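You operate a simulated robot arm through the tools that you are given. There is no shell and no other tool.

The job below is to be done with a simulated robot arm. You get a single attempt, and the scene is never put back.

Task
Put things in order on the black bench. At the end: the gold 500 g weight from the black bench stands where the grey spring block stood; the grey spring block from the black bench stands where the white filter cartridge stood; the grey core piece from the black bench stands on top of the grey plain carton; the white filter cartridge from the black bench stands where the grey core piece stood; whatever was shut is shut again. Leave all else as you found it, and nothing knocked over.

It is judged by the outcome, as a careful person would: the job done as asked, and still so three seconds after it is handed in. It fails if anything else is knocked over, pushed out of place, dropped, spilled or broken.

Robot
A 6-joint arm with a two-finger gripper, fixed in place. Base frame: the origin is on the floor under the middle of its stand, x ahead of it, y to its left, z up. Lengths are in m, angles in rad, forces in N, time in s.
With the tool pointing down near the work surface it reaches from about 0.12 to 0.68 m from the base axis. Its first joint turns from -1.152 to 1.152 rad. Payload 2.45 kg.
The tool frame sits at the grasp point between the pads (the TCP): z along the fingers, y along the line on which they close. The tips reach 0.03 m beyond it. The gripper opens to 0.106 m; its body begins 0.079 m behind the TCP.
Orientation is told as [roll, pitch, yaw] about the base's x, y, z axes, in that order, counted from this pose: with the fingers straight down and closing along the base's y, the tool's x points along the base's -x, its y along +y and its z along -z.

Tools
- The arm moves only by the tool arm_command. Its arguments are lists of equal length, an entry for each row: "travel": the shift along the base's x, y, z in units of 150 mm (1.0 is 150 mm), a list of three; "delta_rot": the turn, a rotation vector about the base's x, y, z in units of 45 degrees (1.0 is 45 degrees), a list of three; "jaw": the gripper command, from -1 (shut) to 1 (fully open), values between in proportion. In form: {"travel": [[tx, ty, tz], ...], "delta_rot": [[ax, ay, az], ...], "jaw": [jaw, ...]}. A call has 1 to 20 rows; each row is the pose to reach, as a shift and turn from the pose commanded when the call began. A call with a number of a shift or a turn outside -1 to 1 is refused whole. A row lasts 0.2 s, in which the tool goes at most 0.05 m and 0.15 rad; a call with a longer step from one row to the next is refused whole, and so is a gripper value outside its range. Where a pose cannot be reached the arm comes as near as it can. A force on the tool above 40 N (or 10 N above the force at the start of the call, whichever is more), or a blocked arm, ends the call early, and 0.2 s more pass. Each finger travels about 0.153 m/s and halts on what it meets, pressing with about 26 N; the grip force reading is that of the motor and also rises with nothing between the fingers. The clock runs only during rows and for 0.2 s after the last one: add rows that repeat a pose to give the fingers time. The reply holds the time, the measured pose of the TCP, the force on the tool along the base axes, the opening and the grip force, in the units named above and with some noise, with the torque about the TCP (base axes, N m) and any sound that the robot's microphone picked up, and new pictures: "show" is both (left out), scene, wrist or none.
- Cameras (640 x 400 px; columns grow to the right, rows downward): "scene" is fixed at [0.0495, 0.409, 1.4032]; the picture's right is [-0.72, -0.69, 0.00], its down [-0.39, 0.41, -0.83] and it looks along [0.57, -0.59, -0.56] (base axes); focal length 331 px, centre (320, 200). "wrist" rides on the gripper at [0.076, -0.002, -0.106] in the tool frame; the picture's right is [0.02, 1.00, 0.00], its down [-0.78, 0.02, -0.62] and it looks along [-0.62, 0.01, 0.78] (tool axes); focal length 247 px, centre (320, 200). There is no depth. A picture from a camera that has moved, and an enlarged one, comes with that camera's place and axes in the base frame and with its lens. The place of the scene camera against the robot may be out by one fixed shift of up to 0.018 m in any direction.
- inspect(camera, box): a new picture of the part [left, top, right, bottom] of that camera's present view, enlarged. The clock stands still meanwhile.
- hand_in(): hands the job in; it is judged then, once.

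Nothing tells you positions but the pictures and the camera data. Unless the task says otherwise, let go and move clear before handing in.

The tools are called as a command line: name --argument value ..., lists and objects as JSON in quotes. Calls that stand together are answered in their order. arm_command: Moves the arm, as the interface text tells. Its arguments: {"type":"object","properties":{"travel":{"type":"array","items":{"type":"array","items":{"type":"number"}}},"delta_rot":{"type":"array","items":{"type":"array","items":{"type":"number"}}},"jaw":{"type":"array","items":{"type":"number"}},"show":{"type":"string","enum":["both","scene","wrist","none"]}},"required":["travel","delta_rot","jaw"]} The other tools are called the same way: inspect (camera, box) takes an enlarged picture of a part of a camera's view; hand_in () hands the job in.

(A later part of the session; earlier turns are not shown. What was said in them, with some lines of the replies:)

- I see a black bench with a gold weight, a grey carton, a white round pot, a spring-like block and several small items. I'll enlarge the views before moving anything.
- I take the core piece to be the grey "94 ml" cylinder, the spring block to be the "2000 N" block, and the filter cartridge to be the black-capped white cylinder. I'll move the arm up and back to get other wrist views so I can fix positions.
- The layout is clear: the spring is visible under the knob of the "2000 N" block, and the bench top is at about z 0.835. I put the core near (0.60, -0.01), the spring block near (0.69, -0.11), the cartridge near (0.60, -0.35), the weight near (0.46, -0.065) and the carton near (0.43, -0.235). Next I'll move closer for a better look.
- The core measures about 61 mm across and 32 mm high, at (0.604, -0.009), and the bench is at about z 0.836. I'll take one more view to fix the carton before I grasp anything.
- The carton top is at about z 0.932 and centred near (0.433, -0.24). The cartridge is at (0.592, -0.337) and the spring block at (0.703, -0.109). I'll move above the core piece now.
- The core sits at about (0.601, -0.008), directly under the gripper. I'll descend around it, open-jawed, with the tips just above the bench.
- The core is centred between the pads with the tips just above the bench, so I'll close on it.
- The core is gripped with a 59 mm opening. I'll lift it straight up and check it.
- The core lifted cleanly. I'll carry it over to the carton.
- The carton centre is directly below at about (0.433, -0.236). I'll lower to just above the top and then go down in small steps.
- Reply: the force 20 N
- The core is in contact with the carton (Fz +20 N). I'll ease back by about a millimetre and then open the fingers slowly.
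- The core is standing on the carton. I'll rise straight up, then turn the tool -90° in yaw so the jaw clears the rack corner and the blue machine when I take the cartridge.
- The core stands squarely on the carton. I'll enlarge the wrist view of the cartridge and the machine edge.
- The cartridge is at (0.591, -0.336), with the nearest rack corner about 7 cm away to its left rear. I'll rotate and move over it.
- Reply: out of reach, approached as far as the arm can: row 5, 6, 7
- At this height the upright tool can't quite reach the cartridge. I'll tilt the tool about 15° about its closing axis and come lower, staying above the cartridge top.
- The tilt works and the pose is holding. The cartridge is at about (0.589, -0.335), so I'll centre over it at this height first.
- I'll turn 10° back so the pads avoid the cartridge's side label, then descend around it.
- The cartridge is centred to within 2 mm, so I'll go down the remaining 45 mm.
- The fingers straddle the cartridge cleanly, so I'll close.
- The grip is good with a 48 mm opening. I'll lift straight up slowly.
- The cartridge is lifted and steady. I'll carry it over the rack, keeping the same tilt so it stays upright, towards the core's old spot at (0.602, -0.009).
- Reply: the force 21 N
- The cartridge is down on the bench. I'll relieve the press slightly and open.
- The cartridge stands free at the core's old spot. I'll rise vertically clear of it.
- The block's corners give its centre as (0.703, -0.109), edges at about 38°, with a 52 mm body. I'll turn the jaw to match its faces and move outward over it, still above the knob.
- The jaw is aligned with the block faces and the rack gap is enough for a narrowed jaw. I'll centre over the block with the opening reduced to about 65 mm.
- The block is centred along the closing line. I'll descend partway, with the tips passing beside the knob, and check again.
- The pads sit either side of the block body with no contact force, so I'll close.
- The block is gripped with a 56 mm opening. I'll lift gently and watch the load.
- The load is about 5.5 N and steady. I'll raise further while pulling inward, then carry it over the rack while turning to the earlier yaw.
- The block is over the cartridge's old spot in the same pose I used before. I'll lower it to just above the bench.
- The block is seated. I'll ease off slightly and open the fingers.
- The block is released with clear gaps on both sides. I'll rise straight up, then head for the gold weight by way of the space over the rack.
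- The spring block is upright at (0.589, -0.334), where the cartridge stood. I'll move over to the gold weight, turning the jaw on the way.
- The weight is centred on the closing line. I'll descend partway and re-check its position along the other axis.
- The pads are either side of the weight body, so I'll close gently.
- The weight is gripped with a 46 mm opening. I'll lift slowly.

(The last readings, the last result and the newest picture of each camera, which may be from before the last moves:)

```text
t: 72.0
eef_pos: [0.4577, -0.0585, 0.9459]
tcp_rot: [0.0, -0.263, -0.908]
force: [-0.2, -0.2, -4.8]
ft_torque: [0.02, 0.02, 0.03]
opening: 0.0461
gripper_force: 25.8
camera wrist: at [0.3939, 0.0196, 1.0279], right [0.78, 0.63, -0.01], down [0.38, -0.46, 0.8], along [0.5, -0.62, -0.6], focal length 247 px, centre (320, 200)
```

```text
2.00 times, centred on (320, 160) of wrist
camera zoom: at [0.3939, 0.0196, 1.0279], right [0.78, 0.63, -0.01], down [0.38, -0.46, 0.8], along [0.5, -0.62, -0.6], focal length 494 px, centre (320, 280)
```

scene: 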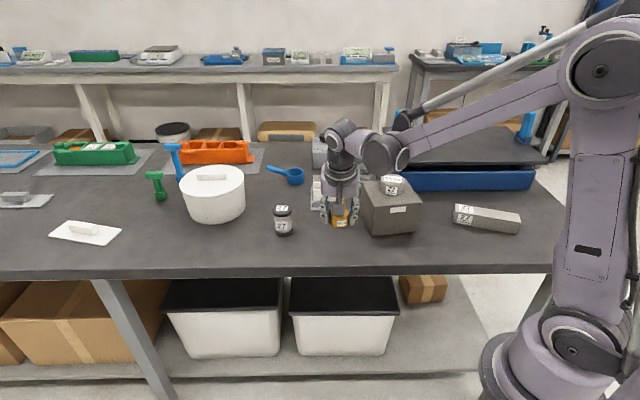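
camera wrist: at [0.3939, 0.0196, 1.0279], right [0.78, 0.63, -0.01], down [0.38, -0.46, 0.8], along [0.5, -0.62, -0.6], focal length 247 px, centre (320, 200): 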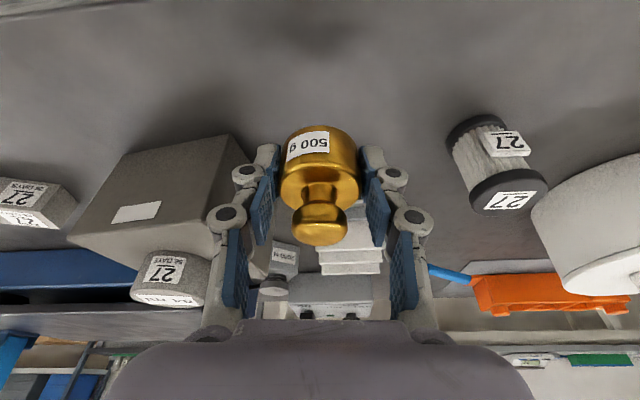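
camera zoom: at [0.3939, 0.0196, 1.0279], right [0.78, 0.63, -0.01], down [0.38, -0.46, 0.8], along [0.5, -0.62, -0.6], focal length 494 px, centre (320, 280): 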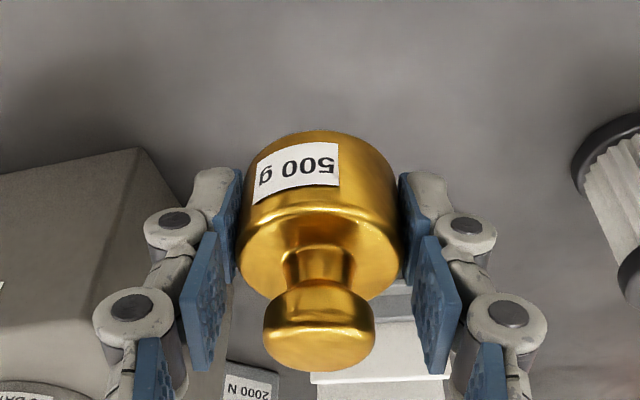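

The weight is lifted upright with a 4.8 N load. I'll carry it out to the spring block's old spot at (0.7025, -0.107), passing well above the cartridge and rack.

arm_command --travel '[[0.03, 0, 0.1], [0.1, -0.02, 0.22], [0.24, -0.05, 0.37], [0.38, -0.08, 0.37], [0.53, -0.11, 0.37], [0.667, -0.13, 0.37], [0.667, -0.13, 0.37]]' --delta_rot '[[0, 0, 0], [0, 0, 0], [0, 0, 0], [0, 0, 0], [0, 0, 0], [0, 0, 0], [0, 0, 0]]' --jaw '[-1, -1, -1, -1, -1, -1, -1]' --show "none"

arm_command --travel '[[0.12, -0.02, 0], [0.26, -0.05, 0], [0.4, -0.08, 0], [0.55, -0.11, 0], [0.7, -0.13, -0.03], [0.8, -0.147, -0.08], [0.8, -0.147, -0.08]]' --delta_rot '[[0, 0, 0], [0, 0, 0], [0, 0, 0], [0, 0, 0], [0, 0, 0], [0, 0, 0], [0, 0, 0]]' --jaw '[-1, -1, -1, -1, -1, -1, -1]'

inspect --camera "scene" --box '[235, 130, 355, 250]'

```text
t: 73.6
eef_pos: [0.5589, -0.0773, 1.0]
tcp_rot: [0.0, -0.262, -0.91]
force: [0.5, 0.7, -5.5]
ft_torque: [0.02, 0.03, 0.01]
opening: 0.0461
gripper_force: 26.0
```

```text
t: 75.2
eef_pos: [0.6766, -0.1008, 0.9883]
tcp_rot: [0.001, -0.262, -0.908]
force: [0.9, 0.1, -4.1]
ft_torque: [0.02, -0.04, 0.01]
opening: 0.0461
gripper_force: 25.8
camera wrist: at [0.6137, -0.0223, 1.071], right [0.78, 0.63, -0.01], down [0.38, -0.46, 0.8], along [0.5, -0.62, -0.6], focal length 247 px, centre (320, 200)
```

scene: 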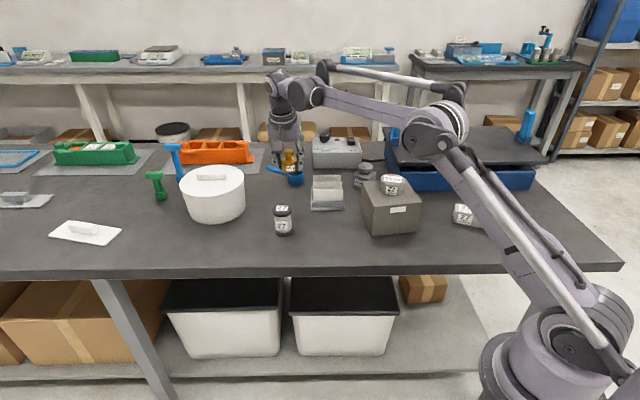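
wrist: 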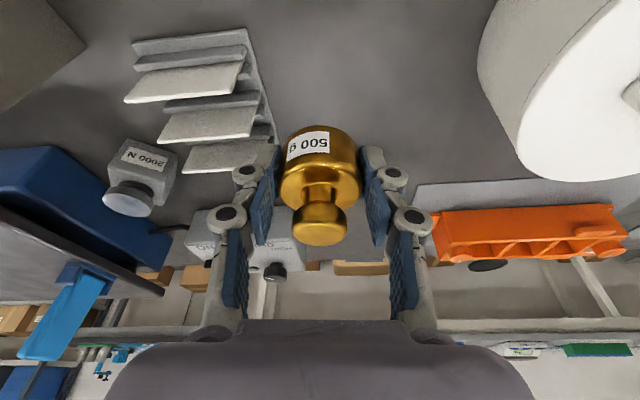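

```text
3.33 times, centred on (295, 190) of scene
camera zoom: at [0.0496, 0.409, 1.4032], right [-0.72, -0.69, 0.0], down [-0.39, 0.41, -0.83], along [0.57, -0.59, -0.56], focal length 1104 px, centre (403, 233)
```

zoom: 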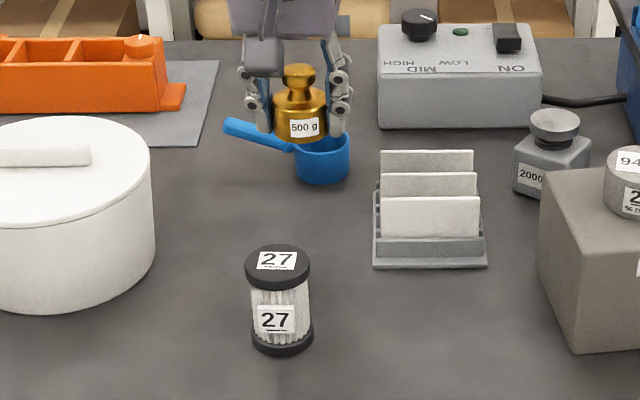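

arm_command --travel '[[0.05, -0.006, -0.05], [0.1, -0.013, -0.1], [0.15, -0.02, -0.15], [0.15, -0.02, -0.15]]' --delta_rot '[[0, 0, 0], [0, 0, 0], [0, 0, 0], [0, 0, 0]]' --jaw '[-1, -1, -1, -1]' --show "none"

arm_command --travel '[[0, 0, -0.1], [0, 0, -0.22], [0, 0, -0.34], [0, 0, -0.46], [0, 0, -0.55], [0, 0, -0.575], [0, 0, -0.575]]' --delta_rot '[[0, 0, 0], [0, 0, 0], [0, 0, 0], [0, 0, 0], [0, 0, 0], [0, 0, 0], [0, 0, 0]]' --jaw '[-1, -1, -1, -1, -1, -1, -1]'

inspect --camera "scene" --box '[235, 130, 355, 250]'

```text
t: 76.2
eef_pos: [0.6992, -0.1023, 0.9667]
tcp_rot: [0.001, -0.261, -0.908]
force: [0.7, -0.4, -5.2]
ft_torque: [0.01, 0.01, 0.02]
opening: 0.0462
gripper_force: 26.5
```

```text
t: 77.8
eef_pos: [0.6984, -0.1028, 0.88]
tcp_rot: [0.0, -0.261, -0.908]
force: [-0.1, 0.2, -5.0]
ft_torque: [0.01, 0.02, 0.0]
opening: 0.0461
gripper_force: 25.6
camera wrist: at [0.6364, -0.0242, 0.9621], right [0.78, 0.63, -0.01], down [0.38, -0.46, 0.8], along [0.5, -0.62, -0.6], focal length 247 px, centre (320, 200)
```

scene: 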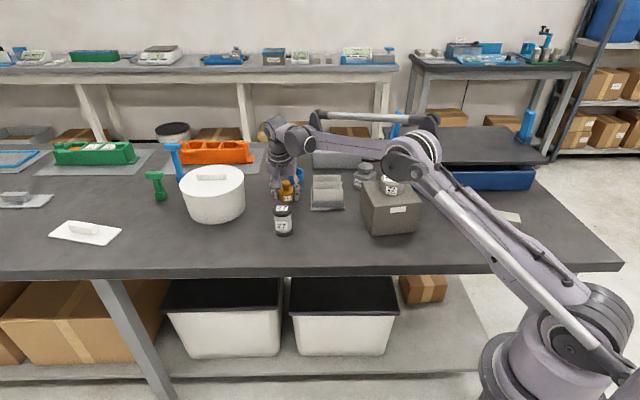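
wrist: 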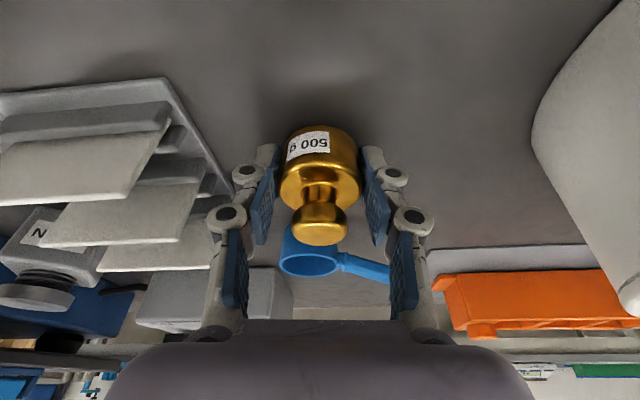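

```text
3.33 times, centred on (295, 190) of scene
camera zoom: at [0.0496, 0.409, 1.4032], right [-0.72, -0.69, 0.0], down [-0.39, 0.41, -0.83], along [0.57, -0.59, -0.56], focal length 1104 px, centre (403, 233)
```

zoom: 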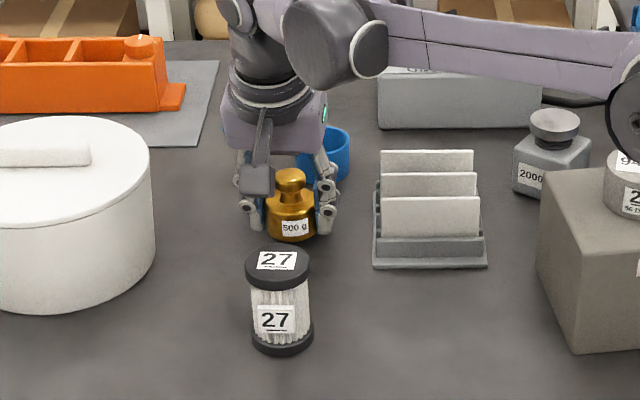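

arm_command --travel '[[0, 0, -0.02], [0, 0, -0.04], [0, 0, -0.04]]' --delta_rot '[[0, 0, 0], [0, 0, 0], [0, 0, 0]]' --jaw '[-1, -1, -1]' --show "none"

arm_command --travel '[[0, 0, -0.005], [0, 0, -0.01], [0, 0, -0.01]]' --delta_rot '[[0, 0, 0], [0, 0, 0], [0, 0, 0]]' --jaw '[-1, -1, -1]' --show "none"

```text
t: 78.6
eef_pos: [0.699, -0.1042, 0.8754]
tcp_rot: [0.001, -0.262, -0.906]
force: [-0.1, 0.0, -5.5]
ft_torque: [0.03, -0.02, 0.02]
opening: 0.0461
gripper_force: 26.7
```

```text
t: 79.4
eef_pos: [0.7002, -0.1044, 0.8727]
tcp_rot: [0.0, -0.261, -0.909]
force: [-0.1, -0.6, -5.4]
ft_torque: [0.03, 0.01, 0.01]
opening: 0.0459
gripper_force: 25.8
```

arm_command --travel '[[0, 0, -0.004], [0, 0, -0.008], [0, 0, -0.008]]' --delta_rot '[[0, 0, 0], [0, 0, 0], [0, 0, 0]]' --jaw '[-1, -1, -1]' --show "none"

```text
t: 80.2
eef_pos: [0.6991, -0.1038, 0.8708]
tcp_rot: [0.0, -0.263, -0.908]
force: [-0.6, 0.5, -4.5]
ft_torque: [-0.01, 0.04, 0.02]
opening: 0.0462
gripper_force: 26.2
```

arm_command --travel '[[0, 0, -0.003], [0, 0, -0.005], [0, 0, -0.005]]' --delta_rot '[[0, 0, 0], [0, 0, 0], [0, 0, 0]]' --jaw '[-1, -1, -1]' --show "none"

```text
t: 81.0
eef_pos: [0.6991, -0.1039, 0.8708]
tcp_rot: [-0.001, -0.262, -0.907]
force: [-1.0, -0.6, 0.4]
ft_torque: [-0.15, 0.11, -0.01]
opening: 0.0462
gripper_force: 26.0
```

arm_command --travel '[[0, 0, -0.002], [0, 0, -0.003], [0, 0, -0.003]]' --delta_rot '[[0, 0, 0], [0, 0, 0], [0, 0, 0]]' --jaw '[-1, -1, -1]' --show "none"

inspect --camera "scene" --box '[255, 160, 325, 230]'

```text
t: 81.8
eef_pos: [0.699, -0.1039, 0.8714]
tcp_rot: [0.0, -0.262, -0.907]
force: [0.9, 0.4, 7.7]
ft_torque: [-0.13, 0.14, 0.07]
opening: 0.0459
gripper_force: 26.6
```

```text
5.71 times, centred on (290, 195) of scene
camera zoom: at [0.0494, 0.409, 1.4032], right [-0.72, -0.69, 0.0], down [-0.39, 0.41, -0.83], along [0.57, -0.59, -0.56], focal length 1893 px, centre (491, 229)
```

zoom: 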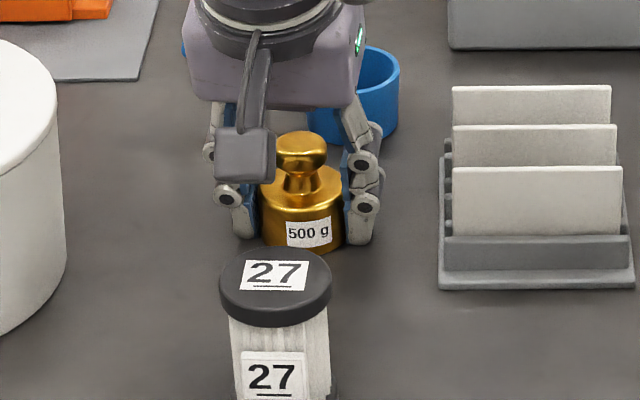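

The weight is down. I'll open just enough to free it, since the rack is close on one side.

arm_command --travel '[[0, 0, 0.002], [0, 0, 0.003], [0, 0, 0.003], [0, 0, 0.003], [0, 0, 0.003], [0, 0, 0.003]]' --delta_rot '[[0, 0, 0], [0, 0, 0], [0, 0, 0], [0, 0, 0], [0, 0, 0], [0, 0, 0]]' --jaw '[-0.5, -0.1, 0.0, 0.1, 0.2, 0.2]'

inspect --camera "wrist" --box '[200, 60, 440, 260]'

inspect --camera "scene" --box '[255, 160, 325, 230]'

```text
t: 83.2
eef_pos: [0.6988, -0.1048, 0.8726]
tcp_rot: [0.0, -0.263, -0.907]
force: [0.0, -0.1, 0.8]
ft_torque: [0.0, 0.02, 0.02]
opening: 0.0636
gripper_force: 0.1
camera wrist: at [0.6359, -0.0257, 0.9525], right [0.78, 0.63, -0.01], down [0.38, -0.46, 0.8], along [0.5, -0.62, -0.6], focal length 247 px, centre (320, 200)
```

scene: 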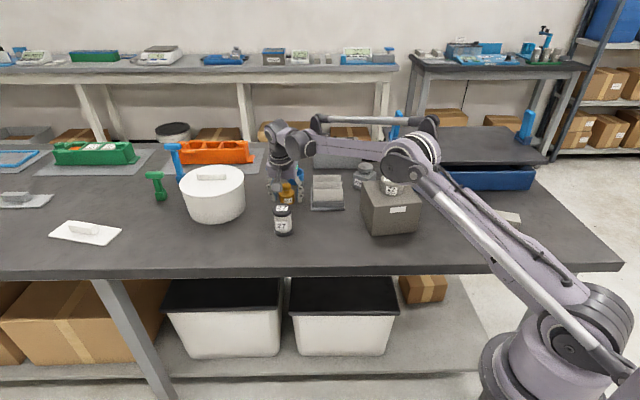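
wrist: 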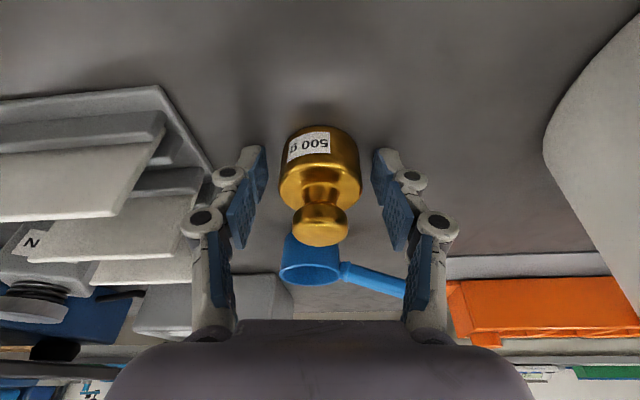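

```text
2.00 times, centred on (320, 160) of wrist
camera zoom: at [0.6359, -0.0257, 0.9525], right [0.78, 0.63, -0.01], down [0.38, -0.46, 0.8], along [0.5, -0.62, -0.6], focal length 494 px, centre (320, 280)
```

zoom: 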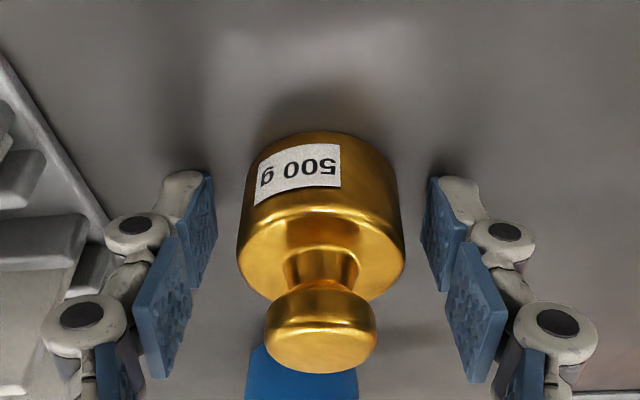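

```text
5.71 times, centred on (290, 195) of scene
camera zoom: at [0.0495, 0.409, 1.4032], right [-0.72, -0.69, 0.0], down [-0.39, 0.41, -0.83], along [0.57, -0.59, -0.56], focal length 1893 px, centre (491, 229)
```

zoom: 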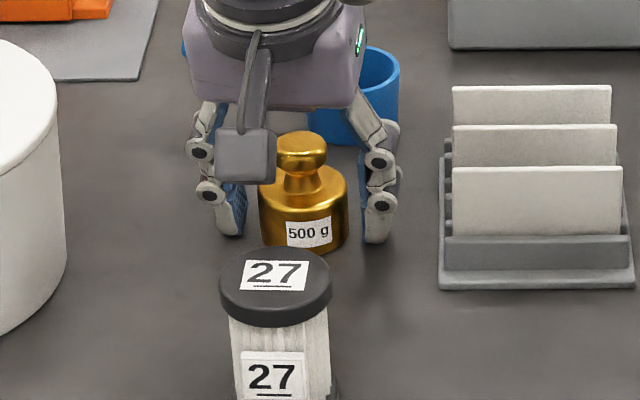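

The weight stands free with clearance on both sides. I'll rise vertically, then back away.

arm_command --travel '[[0, 0, 0.05], [0, 0, 0.14], [0, 0, 0.26], [0, 0, 0.4], [0, 0, 0.54], [0, 0, 0.64], [0, 0, 0.64]]' --delta_rot '[[0, 0, 0], [0, 0, 0], [0, 0, 0], [0, 0, 0], [0, 0, 0], [0, 0, 0], [0, 0, 0]]' --jaw '[0.2, 0.2, 0.2, 0.2, 0.2, 0.2, 0.2]'

inspect --camera "wrist" --box '[220, 20, 420, 220]'

inspect --camera "scene" --box '[235, 130, 355, 250]'

```text
t: 84.8
eef_pos: [0.6993, -0.1038, 0.9674]
tcp_rot: [-0.002, -0.261, -0.907]
force: [-0.2, -0.2, -0.3]
ft_torque: [-0.01, -0.03, 0.02]
opening: 0.0636
gripper_force: 0.0
camera wrist: at [0.6363, -0.0254, 1.0488], right [0.78, 0.63, -0.01], down [0.38, -0.46, 0.8], along [0.5, -0.62, -0.6], focal length 247 px, centre (320, 200)
```

scene: 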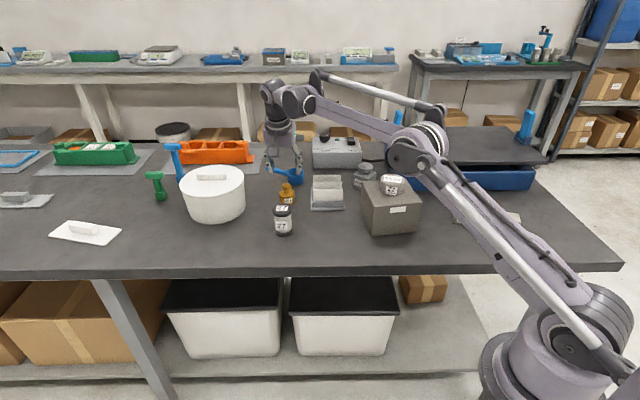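
wrist: 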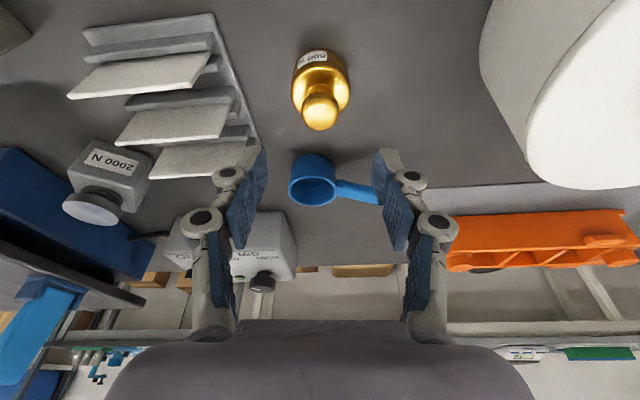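

```text
2.00 times, centred on (320, 120) of wrist
camera zoom: at [0.6363, -0.0254, 1.0488], right [0.78, 0.63, -0.01], down [0.38, -0.46, 0.8], along [0.5, -0.62, -0.6], focal length 494 px, centre (320, 360)
```

zoom: 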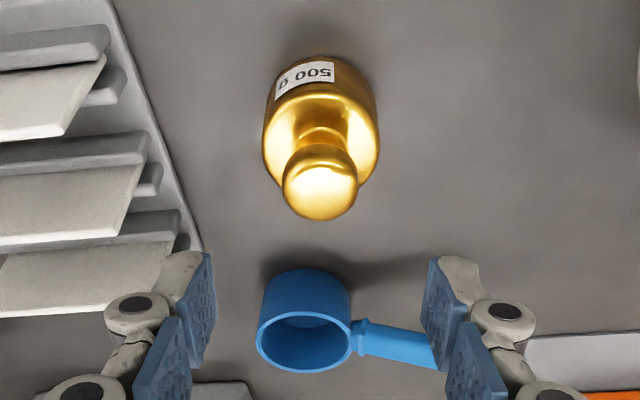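

```text
3.33 times, centred on (295, 190) of scene
camera zoom: at [0.0495, 0.409, 1.4032], right [-0.72, -0.69, 0.0], down [-0.39, 0.41, -0.83], along [0.57, -0.59, -0.56], focal length 1104 px, centre (403, 233)
```

zoom: 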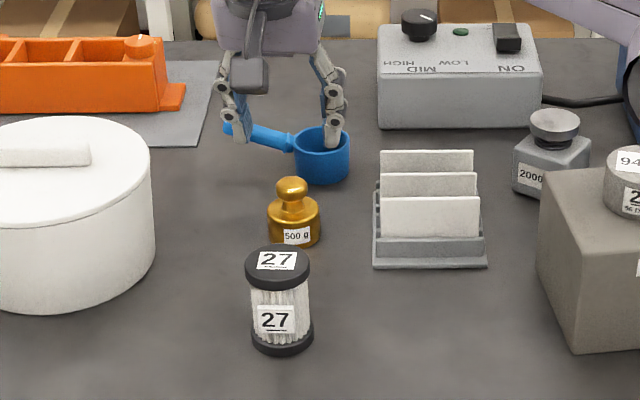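

All four items are placed. I'll retract inward and up, back toward the starting pose, and check the whole scene.

arm_command --travel '[[-0.05, 0, 0.1], [-0.12, 0, 0.22], [-0.25, 0, 0.34], [-0.42, 0.05, 0.46], [-0.6, 0.1, 0.58], [-0.8, 0.15, 0.68], [-1.0, 0.2, 0.75]]' --delta_rot '[[0, 0, 0], [0, 0, 0], [0, 0, 0], [0, 0, 0], [0, 0, 0], [0, 0, 0], [0, 0, 0]]' --jaw '[0.2, 0.2, 0.2, 0.3, 0.5, 0.8, 1]' --show "none"

arm_command --travel '[[-0.15, 0.15, 0.05], [-0.3, 0.3, 0.1], [-0.45, 0.45, 0.13], [-0.6, 0.6, 0.13], [-0.75, 0.75, 0.13], [-0.85, 0.77, 0.13], [-0.85, 0.77, 0.13]]' --delta_rot '[[0, 0, 0.16], [0, 0, 0.32], [0, 0, 0.48], [0, 0, 0.64], [0, 0, 0.8], [0, 0, 0.96], [0, 0, 1.0]]' --jaw '[1, 1, 1, 1, 1, 1, 1]'

inspect --camera "scene" --box '[240, 120, 440, 260]'

inspect --camera "scene" --box '[265, 150, 385, 230]'

```text
t: 86.4
eef_pos: [0.5486, -0.0745, 1.0803]
tcp_rot: [-0.001, -0.263, -0.907]
force: [-0.6, 0.5, 0.3]
ft_torque: [0.01, -0.03, -0.01]
opening: 0.106
gripper_force: 0.0
```

```text
t: 88.0
eef_pos: [0.422, 0.042, 1.0985]
tcp_rot: [0.0, -0.262, -0.12]
force: [-0.1, 0.0, 0.2]
ft_torque: [-0.03, 0.02, -0.01]
opening: 0.1061
gripper_force: 0.0
camera wrist: at [0.3216, 0.0525, 1.1805], right [0.1, 0.99, -0.01], down [0.59, -0.06, 0.8], along [0.8, -0.08, -0.6], focal length 247 px, centre (320, 200)
```

scene: 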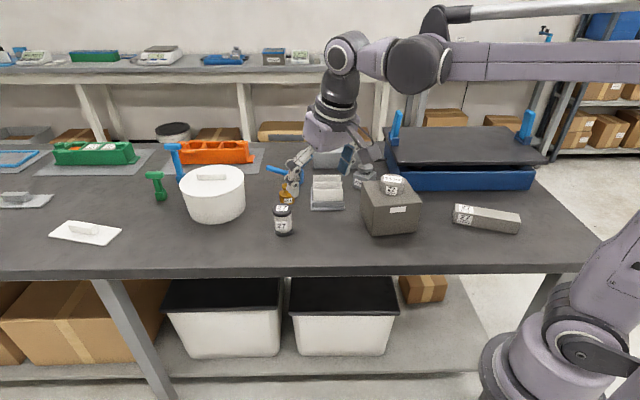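
wrist: 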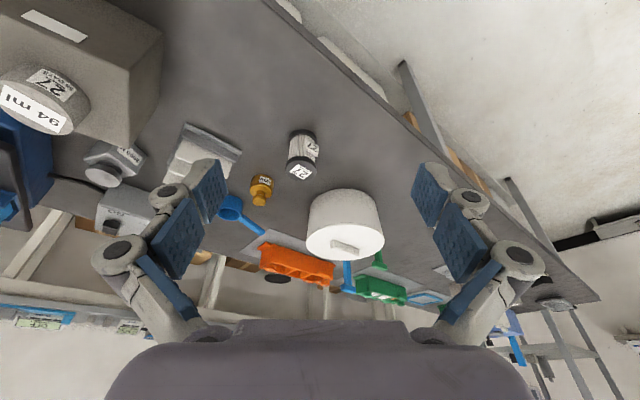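

```text
2.86 times, centred on (340, 190) of scene
camera zoom: at [0.0495, 0.409, 1.4032], right [-0.72, -0.69, 0.0], down [-0.39, 0.41, -0.83], along [0.57, -0.59, -0.56], focal length 947 px, centre (263, 229)
```

zoom: 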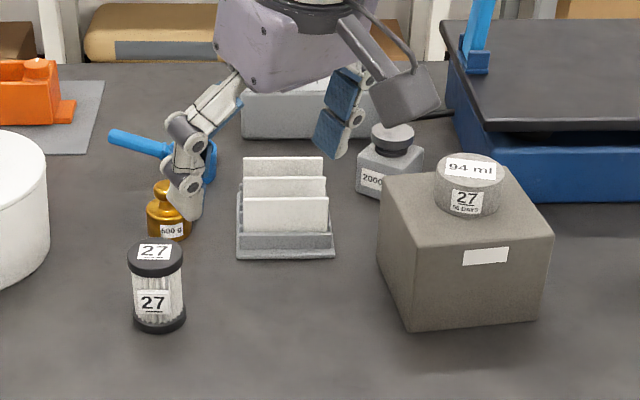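

```text
5.00 times, centred on (325, 190) of scene
camera zoom: at [0.0495, 0.409, 1.4032], right [-0.72, -0.69, 0.0], down [-0.39, 0.41, -0.83], along [0.57, -0.59, -0.56], focal length 1657 px, centre (295, 250)
```

zoom: 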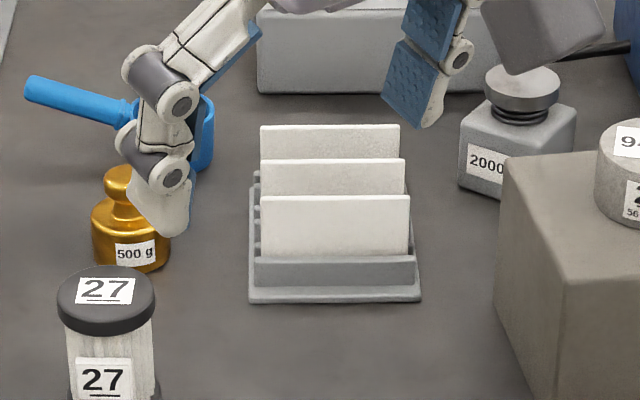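

Everything looks in order. I'll move the arm a little further away for one unobstructed final check.

arm_command --travel '[[-0.2, 0, 0.15], [-0.4, 0, 0.3], [-0.6, 0, 0.45], [-0.8, 0, 0.5], [-0.8, 0, 0.5]]' --delta_rot '[[0, 0, 0], [0, 0, 0], [0, 0, 0], [0, 0, 0], [0, 0, 0]]' --jaw '[1, 1, 1, 1, 1]'

inspect --camera "scene" --box '[240, 120, 440, 260]'

```text
t: 89.2
eef_pos: [0.3012, 0.0431, 1.1748]
tcp_rot: [-0.001, -0.262, -0.123]
force: [-0.3, -0.7, -0.3]
ft_torque: [-0.04, -0.03, -0.04]
opening: 0.106
gripper_force: 0.0
camera wrist: at [0.2015, 0.0529, 1.257], right [0.1, 0.99, -0.01], down [0.59, -0.06, 0.8], along [0.8, -0.08, -0.6], focal length 247 px, centre (320, 200)
```

scene: 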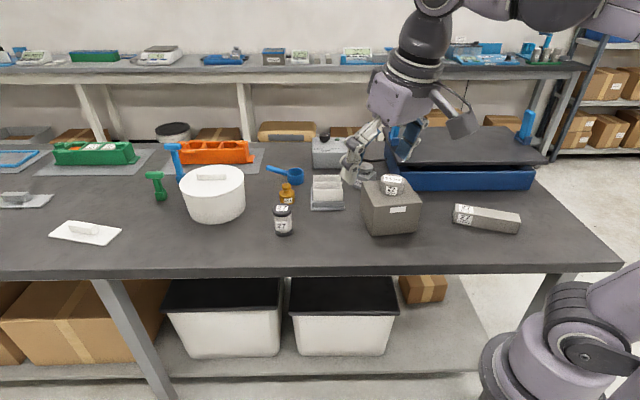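
wrist: 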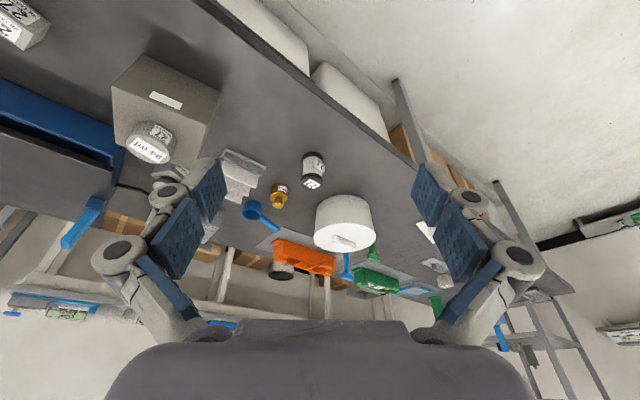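

```text
2.86 times, centred on (340, 190) of scene
camera zoom: at [0.0495, 0.409, 1.4032], right [-0.72, -0.69, 0.0], down [-0.39, 0.41, -0.83], along [0.57, -0.59, -0.56], focal length 947 px, centre (263, 229)
```

zoom: 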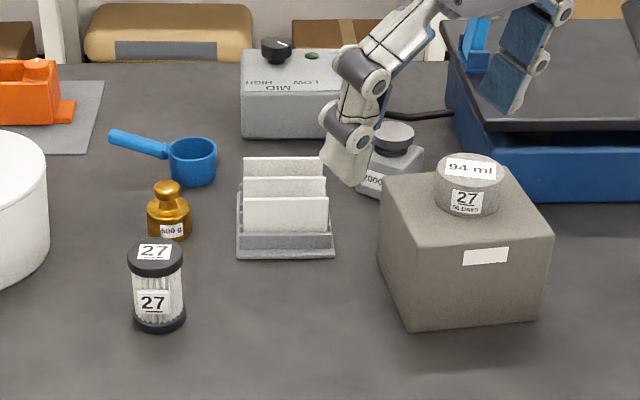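

The weight stands where the spring block was, the spring block where the cartridge was, the cartridge where the core was, and the core on the carton. The rack, scoop, carton and everything else look undisturbed, nothing was opened, and the gripper is empty and clear, so I'm handing in.

hand_in

```text
The job is handed in.
```

The job is done and handed in. All four items on the black bench are where you asked, each standing upright in the last pictures I took:

- **Gold 500 g weight:** stands where the grey spring block stood.
- **Grey spring block:** stands where the white filter cartridge stood. It is turned about 28° from how it faced before, to keep the gripper clear of the rack.
- **White filter cartridge:** stands where the grey core piece stood.
- **Grey core piece:** stands near the centre of the grey plain carton's top.

I opened nothing, so nothing needed shutting. The rack, scoop, carton and the other things nearby showed no movement compared with the first pictures. The gripper is empty and the arm is clear of the items.
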